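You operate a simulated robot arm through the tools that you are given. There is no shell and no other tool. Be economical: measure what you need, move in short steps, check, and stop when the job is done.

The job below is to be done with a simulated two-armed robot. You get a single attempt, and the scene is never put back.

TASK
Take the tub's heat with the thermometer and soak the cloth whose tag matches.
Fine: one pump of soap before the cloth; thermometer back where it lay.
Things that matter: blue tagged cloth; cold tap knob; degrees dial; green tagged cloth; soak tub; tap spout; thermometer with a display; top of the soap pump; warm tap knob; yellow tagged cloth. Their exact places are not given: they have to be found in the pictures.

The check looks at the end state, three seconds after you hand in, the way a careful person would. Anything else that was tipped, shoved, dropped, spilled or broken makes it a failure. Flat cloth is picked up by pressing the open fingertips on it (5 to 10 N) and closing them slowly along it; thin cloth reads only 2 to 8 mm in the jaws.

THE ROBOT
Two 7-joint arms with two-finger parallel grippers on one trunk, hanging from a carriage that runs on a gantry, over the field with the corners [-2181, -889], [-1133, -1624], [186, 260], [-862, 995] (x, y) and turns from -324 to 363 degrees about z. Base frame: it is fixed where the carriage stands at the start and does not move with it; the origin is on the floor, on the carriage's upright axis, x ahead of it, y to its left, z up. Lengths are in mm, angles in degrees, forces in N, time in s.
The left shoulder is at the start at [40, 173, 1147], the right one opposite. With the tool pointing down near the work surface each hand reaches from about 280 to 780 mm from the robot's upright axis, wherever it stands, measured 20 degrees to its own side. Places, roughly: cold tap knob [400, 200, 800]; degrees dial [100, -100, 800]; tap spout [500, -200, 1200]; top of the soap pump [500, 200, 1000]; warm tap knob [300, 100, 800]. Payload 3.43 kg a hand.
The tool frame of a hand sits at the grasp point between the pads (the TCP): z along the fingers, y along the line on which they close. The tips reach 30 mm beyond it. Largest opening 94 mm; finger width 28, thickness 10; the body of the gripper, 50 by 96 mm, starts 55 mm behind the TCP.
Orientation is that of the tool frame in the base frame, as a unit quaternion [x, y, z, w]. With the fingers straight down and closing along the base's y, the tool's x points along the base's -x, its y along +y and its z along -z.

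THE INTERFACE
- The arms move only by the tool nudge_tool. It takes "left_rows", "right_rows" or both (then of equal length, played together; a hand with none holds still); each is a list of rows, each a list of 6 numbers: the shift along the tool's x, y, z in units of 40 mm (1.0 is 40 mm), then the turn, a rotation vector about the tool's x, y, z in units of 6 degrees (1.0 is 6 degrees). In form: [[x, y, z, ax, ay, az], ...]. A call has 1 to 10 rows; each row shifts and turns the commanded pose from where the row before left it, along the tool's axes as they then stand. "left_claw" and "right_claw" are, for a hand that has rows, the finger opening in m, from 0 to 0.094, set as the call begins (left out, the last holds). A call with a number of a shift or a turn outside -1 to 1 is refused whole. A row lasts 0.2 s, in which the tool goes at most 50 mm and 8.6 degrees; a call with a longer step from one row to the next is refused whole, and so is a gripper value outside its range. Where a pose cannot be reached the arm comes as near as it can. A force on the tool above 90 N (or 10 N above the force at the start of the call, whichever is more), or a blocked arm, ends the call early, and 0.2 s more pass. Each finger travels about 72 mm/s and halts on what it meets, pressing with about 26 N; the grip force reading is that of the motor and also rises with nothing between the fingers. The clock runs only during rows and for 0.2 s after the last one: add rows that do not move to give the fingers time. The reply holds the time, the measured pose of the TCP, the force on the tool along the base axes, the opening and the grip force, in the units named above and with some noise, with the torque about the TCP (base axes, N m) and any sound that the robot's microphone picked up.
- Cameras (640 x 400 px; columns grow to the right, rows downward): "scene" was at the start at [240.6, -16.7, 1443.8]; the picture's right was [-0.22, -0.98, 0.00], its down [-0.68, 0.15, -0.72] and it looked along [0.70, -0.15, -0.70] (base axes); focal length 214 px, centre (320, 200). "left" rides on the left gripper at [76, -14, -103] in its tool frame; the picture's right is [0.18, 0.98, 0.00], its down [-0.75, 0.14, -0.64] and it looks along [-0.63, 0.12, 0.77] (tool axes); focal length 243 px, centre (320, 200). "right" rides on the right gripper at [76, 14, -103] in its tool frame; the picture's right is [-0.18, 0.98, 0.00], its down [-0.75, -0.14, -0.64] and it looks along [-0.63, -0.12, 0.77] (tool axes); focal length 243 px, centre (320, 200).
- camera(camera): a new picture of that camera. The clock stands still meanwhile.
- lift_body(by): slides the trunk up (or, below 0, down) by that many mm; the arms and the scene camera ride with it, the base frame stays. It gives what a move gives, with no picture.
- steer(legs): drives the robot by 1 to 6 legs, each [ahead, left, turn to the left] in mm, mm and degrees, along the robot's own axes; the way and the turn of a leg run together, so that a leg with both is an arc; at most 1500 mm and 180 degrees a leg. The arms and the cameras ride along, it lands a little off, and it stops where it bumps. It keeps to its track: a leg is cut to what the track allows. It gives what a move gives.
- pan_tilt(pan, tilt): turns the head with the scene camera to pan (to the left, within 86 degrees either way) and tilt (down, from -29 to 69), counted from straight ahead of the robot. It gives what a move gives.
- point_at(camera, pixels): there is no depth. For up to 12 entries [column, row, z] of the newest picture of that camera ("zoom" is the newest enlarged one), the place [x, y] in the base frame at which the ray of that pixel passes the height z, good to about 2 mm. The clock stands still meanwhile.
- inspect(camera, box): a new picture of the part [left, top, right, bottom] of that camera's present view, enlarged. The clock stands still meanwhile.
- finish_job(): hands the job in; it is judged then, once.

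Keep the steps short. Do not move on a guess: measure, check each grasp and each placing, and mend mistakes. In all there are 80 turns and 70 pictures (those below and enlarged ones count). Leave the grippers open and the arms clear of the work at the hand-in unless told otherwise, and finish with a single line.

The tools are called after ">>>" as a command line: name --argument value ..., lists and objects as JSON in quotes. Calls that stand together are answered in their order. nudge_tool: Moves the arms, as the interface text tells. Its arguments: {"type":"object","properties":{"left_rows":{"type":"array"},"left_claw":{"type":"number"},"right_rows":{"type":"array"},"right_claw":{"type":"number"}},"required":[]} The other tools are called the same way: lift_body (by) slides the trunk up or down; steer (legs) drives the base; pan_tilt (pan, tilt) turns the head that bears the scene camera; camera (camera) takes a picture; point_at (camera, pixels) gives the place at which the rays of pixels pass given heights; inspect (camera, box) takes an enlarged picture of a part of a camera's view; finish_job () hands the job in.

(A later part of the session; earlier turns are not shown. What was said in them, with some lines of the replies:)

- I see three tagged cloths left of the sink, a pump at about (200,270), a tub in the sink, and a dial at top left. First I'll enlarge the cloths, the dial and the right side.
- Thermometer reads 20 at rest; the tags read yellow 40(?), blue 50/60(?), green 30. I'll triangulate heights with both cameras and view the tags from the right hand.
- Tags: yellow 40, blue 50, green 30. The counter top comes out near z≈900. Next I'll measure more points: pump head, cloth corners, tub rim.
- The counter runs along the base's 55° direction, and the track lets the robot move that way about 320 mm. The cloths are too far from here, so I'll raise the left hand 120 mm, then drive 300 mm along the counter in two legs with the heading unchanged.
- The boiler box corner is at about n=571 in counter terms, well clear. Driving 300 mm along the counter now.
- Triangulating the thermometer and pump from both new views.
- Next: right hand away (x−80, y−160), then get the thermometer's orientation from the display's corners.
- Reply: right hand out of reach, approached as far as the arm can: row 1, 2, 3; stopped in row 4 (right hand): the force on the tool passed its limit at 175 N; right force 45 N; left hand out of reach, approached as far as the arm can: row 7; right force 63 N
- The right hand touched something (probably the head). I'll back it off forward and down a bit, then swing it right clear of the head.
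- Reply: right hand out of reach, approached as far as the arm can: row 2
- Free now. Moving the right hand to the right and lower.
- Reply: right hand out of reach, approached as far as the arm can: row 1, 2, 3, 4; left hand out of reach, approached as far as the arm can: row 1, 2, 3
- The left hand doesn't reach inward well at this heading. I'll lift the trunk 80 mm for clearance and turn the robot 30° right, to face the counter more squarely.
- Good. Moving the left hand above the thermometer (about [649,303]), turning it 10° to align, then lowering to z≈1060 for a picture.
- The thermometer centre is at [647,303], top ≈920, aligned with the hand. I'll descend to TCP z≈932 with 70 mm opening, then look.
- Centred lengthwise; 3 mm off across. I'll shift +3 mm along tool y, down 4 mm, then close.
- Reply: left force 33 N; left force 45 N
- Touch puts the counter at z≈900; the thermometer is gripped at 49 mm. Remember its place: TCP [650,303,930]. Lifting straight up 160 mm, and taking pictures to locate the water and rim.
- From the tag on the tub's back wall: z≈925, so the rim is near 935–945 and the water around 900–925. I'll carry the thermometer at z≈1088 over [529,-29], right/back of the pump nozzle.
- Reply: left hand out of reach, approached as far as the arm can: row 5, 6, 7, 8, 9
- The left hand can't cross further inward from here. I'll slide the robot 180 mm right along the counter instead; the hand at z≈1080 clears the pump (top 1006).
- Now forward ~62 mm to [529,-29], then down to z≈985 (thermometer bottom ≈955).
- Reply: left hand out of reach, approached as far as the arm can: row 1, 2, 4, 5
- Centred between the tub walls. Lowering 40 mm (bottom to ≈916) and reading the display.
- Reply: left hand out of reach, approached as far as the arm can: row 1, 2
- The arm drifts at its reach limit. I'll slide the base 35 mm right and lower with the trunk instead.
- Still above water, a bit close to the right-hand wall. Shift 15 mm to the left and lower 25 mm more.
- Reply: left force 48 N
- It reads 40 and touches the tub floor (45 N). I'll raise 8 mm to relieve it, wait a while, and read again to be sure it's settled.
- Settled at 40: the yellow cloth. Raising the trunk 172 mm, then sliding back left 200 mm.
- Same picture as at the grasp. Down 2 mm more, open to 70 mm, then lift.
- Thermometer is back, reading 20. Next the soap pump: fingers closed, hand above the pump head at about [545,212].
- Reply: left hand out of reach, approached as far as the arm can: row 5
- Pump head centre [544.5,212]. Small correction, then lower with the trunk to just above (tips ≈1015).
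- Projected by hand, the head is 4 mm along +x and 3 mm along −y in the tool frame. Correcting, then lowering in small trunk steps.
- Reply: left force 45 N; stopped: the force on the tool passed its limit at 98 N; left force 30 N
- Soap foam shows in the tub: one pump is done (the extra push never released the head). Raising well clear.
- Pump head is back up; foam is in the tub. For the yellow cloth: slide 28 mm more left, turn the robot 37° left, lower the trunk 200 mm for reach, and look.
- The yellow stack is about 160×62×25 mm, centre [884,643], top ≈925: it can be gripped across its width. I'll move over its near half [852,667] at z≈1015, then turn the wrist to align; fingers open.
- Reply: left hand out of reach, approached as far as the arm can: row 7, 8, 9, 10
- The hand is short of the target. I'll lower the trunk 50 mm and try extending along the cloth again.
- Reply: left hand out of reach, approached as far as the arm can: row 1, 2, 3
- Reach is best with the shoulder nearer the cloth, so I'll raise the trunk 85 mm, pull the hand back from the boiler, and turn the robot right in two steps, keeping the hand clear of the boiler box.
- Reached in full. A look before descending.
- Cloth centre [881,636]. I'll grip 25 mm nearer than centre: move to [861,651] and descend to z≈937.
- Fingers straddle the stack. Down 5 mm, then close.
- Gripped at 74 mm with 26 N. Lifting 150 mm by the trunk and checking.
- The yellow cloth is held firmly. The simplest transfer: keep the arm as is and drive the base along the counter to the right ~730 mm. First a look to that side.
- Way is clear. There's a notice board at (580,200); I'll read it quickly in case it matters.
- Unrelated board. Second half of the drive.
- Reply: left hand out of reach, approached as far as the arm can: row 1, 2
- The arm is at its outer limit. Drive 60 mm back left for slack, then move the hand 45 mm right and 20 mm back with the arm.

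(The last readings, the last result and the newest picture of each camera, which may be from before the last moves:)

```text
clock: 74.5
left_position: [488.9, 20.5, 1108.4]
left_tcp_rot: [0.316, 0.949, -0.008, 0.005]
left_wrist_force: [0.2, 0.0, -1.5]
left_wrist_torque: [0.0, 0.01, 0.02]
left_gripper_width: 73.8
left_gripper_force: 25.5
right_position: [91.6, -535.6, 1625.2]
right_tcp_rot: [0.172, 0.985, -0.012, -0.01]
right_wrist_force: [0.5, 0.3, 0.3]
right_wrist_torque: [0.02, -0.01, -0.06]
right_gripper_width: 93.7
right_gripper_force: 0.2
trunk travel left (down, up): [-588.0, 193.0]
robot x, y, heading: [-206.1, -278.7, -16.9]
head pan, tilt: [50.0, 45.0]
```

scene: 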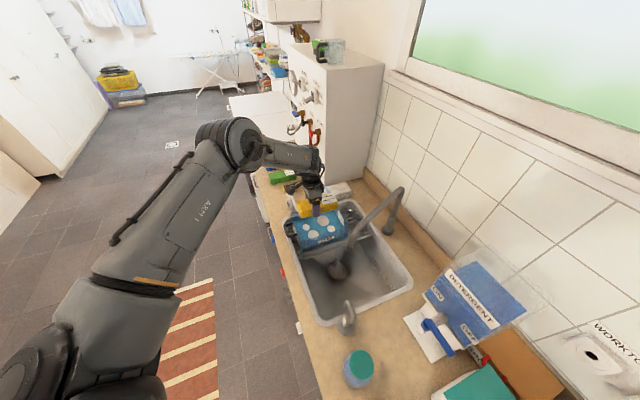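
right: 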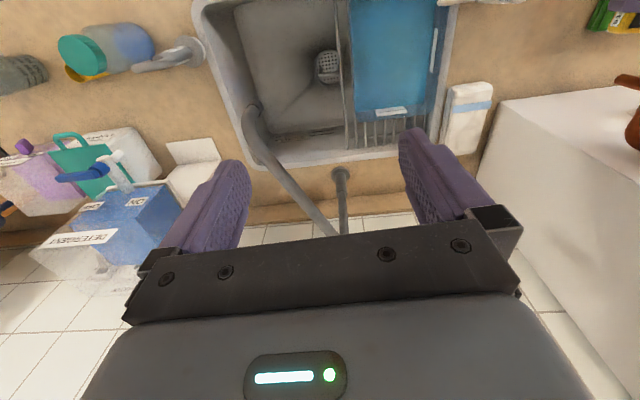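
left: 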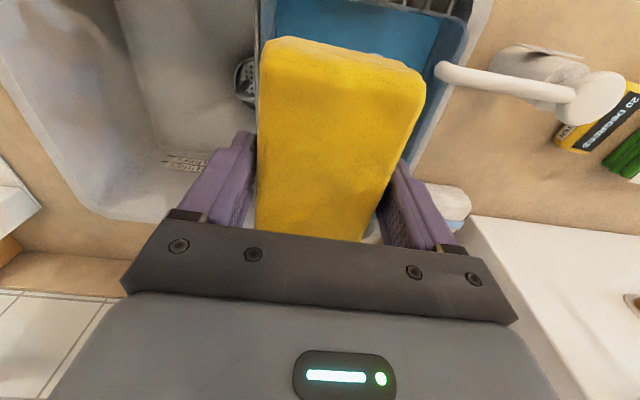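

On target. Lower 120 mm with the trunk, then check.

>>> lift_body --by -120

>>> camera --camera "left"

>>> inspect --camera "scene" --box '[220, 140, 412, 260]'

```text
clock: 76.0
left_position: [488.4, 19.9, 989.2]
left_tcp_rot: [0.316, 0.949, -0.008, 0.007]
left_wrist_force: [-0.1, -0.3, -1.2]
left_wrist_torque: [-0.03, 0.03, 0.04]
left_gripper_width: 73.9
left_gripper_force: 25.8
right_position: [90.0, -536.1, 1505.9]
right_tcp_rot: [0.173, 0.985, -0.012, -0.01]
right_wrist_force: [0.7, 0.0, -0.3]
right_wrist_torque: [-0.03, 0.01, -0.01]
right_gripper_width: 93.9
right_gripper_force: 0.1
trunk travel left (down, up): [-468.0, 313.0]
robot x, y, heading: [-206.4, -279.8, -17.0]
head pan, tilt: [50.0, 45.0]
```

```text
14 pictures are left
```

left: 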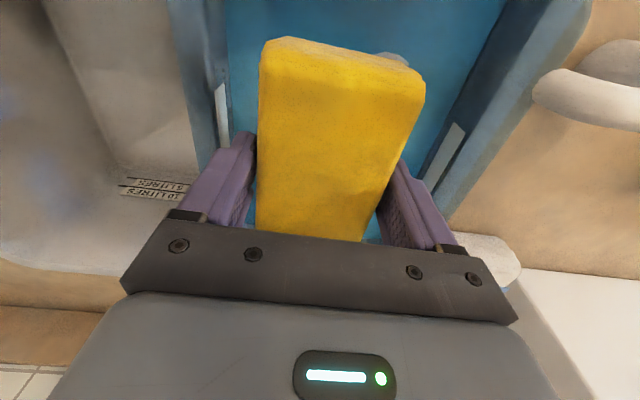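

```text
3.33 times, centred on (316, 200) of scene
```

zoom: 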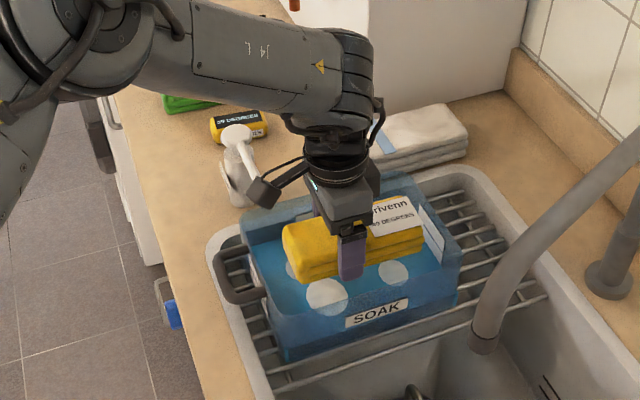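

Well placed over the tub. Lowering 45 mm, then 32 mm more into the water.

>>> lift_body --by -45

>>> lift_body --by -30

>>> inspect --camera "scene" --box '[220, 110, 412, 230]'

>>> camera --camera "left"

```text
clock: 76.9
left_position: [488.8, 20.4, 943.9]
left_tcp_rot: [0.315, 0.949, -0.007, 0.007]
left_wrist_force: [-0.4, 0.4, -0.8]
left_wrist_torque: [0.0, 0.02, 0.01]
left_gripper_width: 73.9
left_gripper_force: 25.9
right_position: [91.2, -535.2, 1460.6]
right_tcp_rot: [0.173, 0.985, -0.012, -0.01]
right_wrist_force: [0.2, -0.8, -0.5]
right_wrist_torque: [-0.01, 0.01, -0.01]
right_gripper_width: 94.0
right_gripper_force: 0.0
trunk travel left (down, up): [-423.0, 358.0]
robot x, y, heading: [-210.7, -282.5, -17.1]
head pan, tilt: [50.0, 45.0]
```

```text
clock: 77.6
left_position: [488.2, 19.7, 913.2]
left_tcp_rot: [0.316, 0.949, -0.007, 0.006]
left_wrist_force: [0.4, -0.6, -1.3]
left_wrist_torque: [0.0, 0.04, 0.0]
left_gripper_width: 74.1
left_gripper_force: 25.6
right_position: [90.6, -535.0, 1431.0]
right_tcp_rot: [0.171, 0.985, -0.012, -0.01]
right_wrist_force: [-0.3, -0.2, 0.7]
right_wrist_torque: [0.01, -0.02, 0.01]
right_gripper_width: 94.2
right_gripper_force: 0.1
trunk travel left (down, up): [-393.0, 388.0]
robot x, y, heading: [-206.6, -284.0, -16.7]
head pan, tilt: [50.0, 45.0]
```

```text
3.33 times, centred on (316, 170) of scene
```

zoom: 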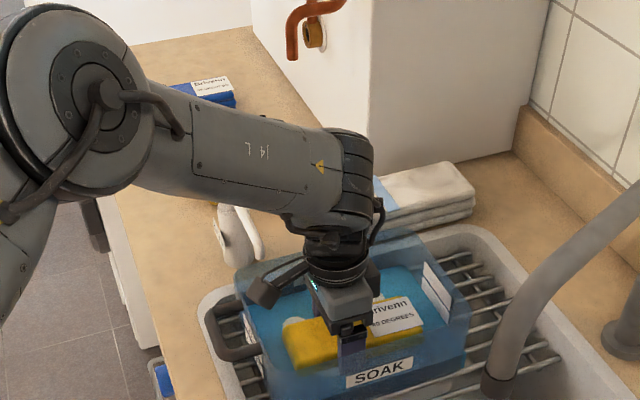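

```text
11 pictures are left
```

left: 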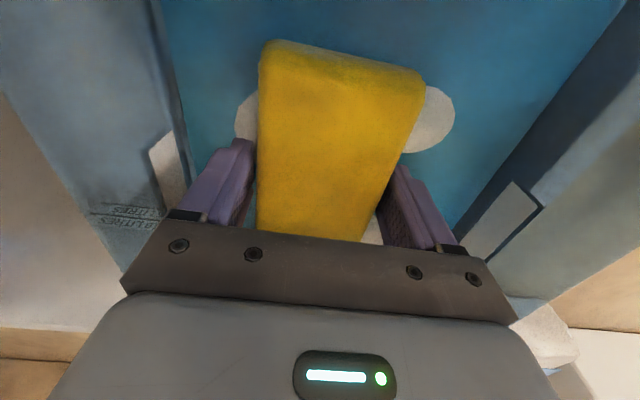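

Cloth is in the water. Shift 6 mm away from the near wall, down 5 mm, then open slightly (to 88 mm) and look.

>>> nudge_tool --left_rows '[[0, 0.15, 0.12, 0, 0, 0], [0, 0, 0, 0, 0, 0]]'

>>> nudge_tool --left_rows '[[0, 0, 0, 0, 0, 0], [0, 0, 0, 0, 0, 0], [0, 0, 0, 0, 0, 0]]' --left_claw 0.088

>>> camera --camera "left"

```text
clock: 78.2
left_position: [492.6, 25.0, 907.7]
left_tcp_rot: [0.315, 0.949, -0.008, 0.007]
left_wrist_force: [0.5, 0.5, -1.3]
left_wrist_torque: [0.02, -0.01, 0.0]
left_gripper_width: 74.0
left_gripper_force: 26.2
right_position: [90.9, -535.5, 1430.5]
right_tcp_rot: [0.172, 0.985, -0.011, -0.011]
right_wrist_force: [-0.2, 0.5, -0.4]
right_wrist_torque: [0.02, 0.01, 0.03]
right_gripper_width: 94.1
right_gripper_force: 0.0
trunk travel left (down, up): [-393.0, 388.0]
robot x, y, heading: [-205.6, -280.8, -16.8]
head pan, tilt: [50.0, 45.0]
```

```text
clock: 79.0
left_position: [491.2, 25.5, 908.0]
left_tcp_rot: [0.315, 0.949, -0.009, 0.007]
left_wrist_force: [-0.1, -0.7, 0.0]
left_wrist_torque: [0.02, -0.03, 0.02]
left_gripper_width: 88.1
left_gripper_force: 0.2
right_position: [90.4, -535.1, 1431.1]
right_tcp_rot: [0.172, 0.985, -0.012, -0.01]
right_wrist_force: [0.5, 0.3, -0.1]
right_wrist_torque: [0.03, -0.04, 0.0]
right_gripper_width: 93.9
right_gripper_force: 0.1
trunk travel left (down, up): [-393.0, 388.0]
robot x, y, heading: [-206.8, -280.3, -17.0]
head pan, tilt: [50.0, 45.0]
```

```text
10 pictures are left
```

left: 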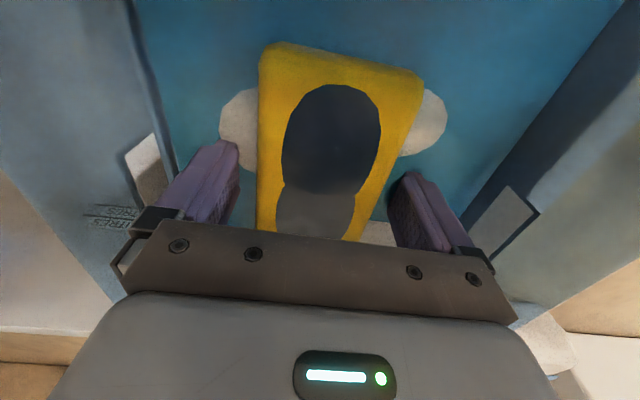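

Released; a wet patch is spreading on the cloth. Raising straight up with the trunk.

>>> lift_body --by 60

>>> lift_body --by 140

>>> camera --camera "left"

```text
clock: 80.0
left_position: [492.1, 26.0, 968.2]
left_tcp_rot: [0.315, 0.949, -0.007, 0.007]
left_wrist_force: [0.6, -0.5, -0.2]
left_wrist_torque: [-0.01, 0.01, -0.01]
left_gripper_width: 88.2
left_gripper_force: 0.0
right_position: [91.3, -535.3, 1489.8]
right_tcp_rot: [0.171, 0.985, -0.011, -0.011]
right_wrist_force: [-0.4, -0.6, 0.4]
right_wrist_torque: [-0.02, 0.0, 0.0]
right_gripper_width: 94.3
right_gripper_force: 0.1
trunk travel left (down, up): [-453.0, 328.0]
robot x, y, heading: [-207.0, -279.3, -16.8]
head pan, tilt: [50.0, 45.0]
```

```text
clock: 81.7
left_position: [492.0, 25.6, 1107.7]
left_tcp_rot: [0.315, 0.949, -0.008, 0.006]
left_wrist_force: [-0.2, 0.0, 0.2]
left_wrist_torque: [-0.01, 0.01, 0.05]
left_gripper_width: 88.0
left_gripper_force: 0.2
right_position: [90.3, -535.8, 1632.4]
right_tcp_rot: [0.171, 0.985, -0.012, -0.011]
right_wrist_force: [-0.3, -0.3, 0.5]
right_wrist_torque: [0.0, -0.02, 0.0]
right_gripper_width: 94.3
right_gripper_force: 0.0
trunk travel left (down, up): [-593.0, 188.0]
robot x, y, heading: [-206.9, -282.7, -16.9]
head pan, tilt: [50.0, 45.0]
```

```text
9 pictures are left
```

left: 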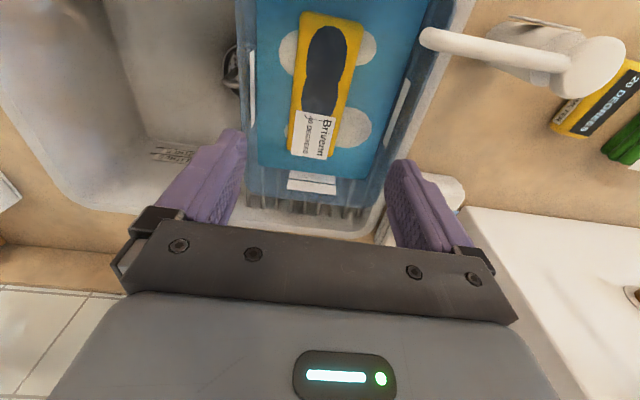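

Cloth lies in the tub, showing a wet patch. I'll draw the hand back toward the front, clear of the tub, and look again to see whether the patch grows.

>>> nudge_tool --left_rows '[[1, 0, -0.3, 0, 0, 0], [1, 0, -0.3, 0, 0, 0], [1, 0, 0, 0, 0, 0], [1, 0, 0, 0, 0, 0], [1, 0, 0, 0, 0, 0], [1, 0, 0, 0, 0, 0], [0, 0, 0, 0, 0, 0], [0, 0, 0, 0, 0, 0], [0, 0, 0, 0, 0, 0]]'

>>> inspect --camera "scene" --box '[200, 170, 424, 310]'

```text
clock: 83.7
left_position: [299.7, 169.9, 1128.7]
left_tcp_rot: [0.315, 0.949, -0.007, 0.006]
left_wrist_force: [-0.1, 0.2, 0.5]
left_wrist_torque: [-0.01, 0.03, -0.04]
left_gripper_width: 87.9
left_gripper_force: 0.0
right_position: [92.1, -534.5, 1630.3]
right_tcp_rot: [0.172, 0.985, -0.011, -0.01]
right_wrist_force: [0.1, -0.6, 0.8]
right_wrist_torque: [0.01, -0.02, 0.02]
right_gripper_width: 94.0
right_gripper_force: 0.1
trunk travel left (down, up): [-593.0, 188.0]
robot x, y, heading: [-206.9, -281.6, -17.1]
head pan, tilt: [50.0, 45.0]
```

```text
2.86 times, centred on (312, 240) of scene
```

zoom: 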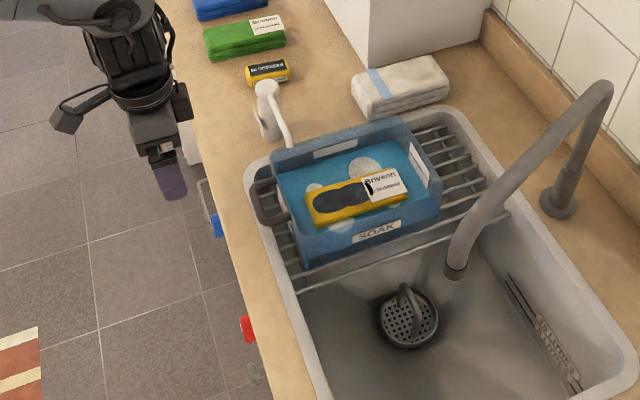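

>>> nudge_tool --left_rows '[[0, 0, 0, 0, 0, 0], [0, 0, 0, 0, 0, 0], [0, 0, 0, 0, 0, 0], [0, 0, 0, 0, 0, 0], [0, 0, 0, 0, 0, 0], [0, 0, 0, 0, 0, 0], [0, 0, 0, 0, 0, 0], [0, 0, 0, 0, 0, 0], [0, 0, 0, 0, 0, 0], [0, 0, 0, 0, 0, 0]]' --left_claw 0.094

>>> inspect --camera "scene" --box '[284, 205, 364, 265]'

```text
clock: 85.9
left_position: [299.1, 170.4, 1130.5]
left_tcp_rot: [0.315, 0.949, -0.008, 0.007]
left_wrist_force: [-0.2, -0.4, -0.2]
left_wrist_torque: [-0.02, 0.01, 0.02]
left_gripper_width: 93.9
left_gripper_force: 0.0
right_position: [90.8, -534.8, 1630.3]
right_tcp_rot: [0.172, 0.985, -0.012, -0.01]
right_wrist_force: [0.0, -0.3, -0.2]
right_wrist_torque: [-0.01, 0.02, -0.01]
right_gripper_width: 94.0
right_gripper_force: 0.0
trunk travel left (down, up): [-593.0, 188.0]
robot x, y, heading: [-205.5, -279.7, -16.9]
head pan, tilt: [50.0, 45.0]
```

```text
6.67 times, centred on (324, 235) of scene
```

zoom: 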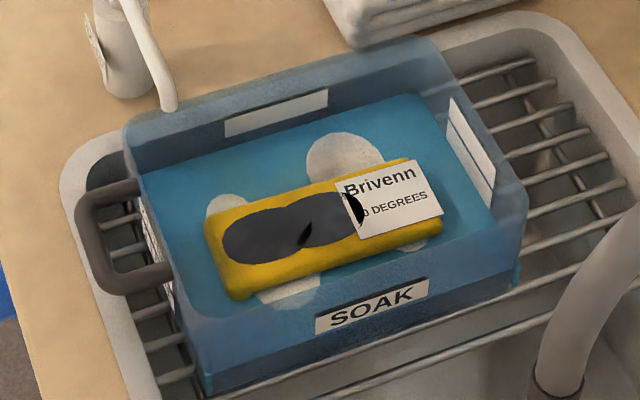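

The yellow 40° cloth lies wet in the soapy tub. The thermometer is back in its place, the other things are untouched, and both hands are open and clear. Handing in.

>>> finish_job

```text
The job is handed in.
```

I measured the tub at 40 degrees, gave it one pump of soap, put the thermometer back where it lay, and left the yellow 40-degree cloth soaking in the tub.
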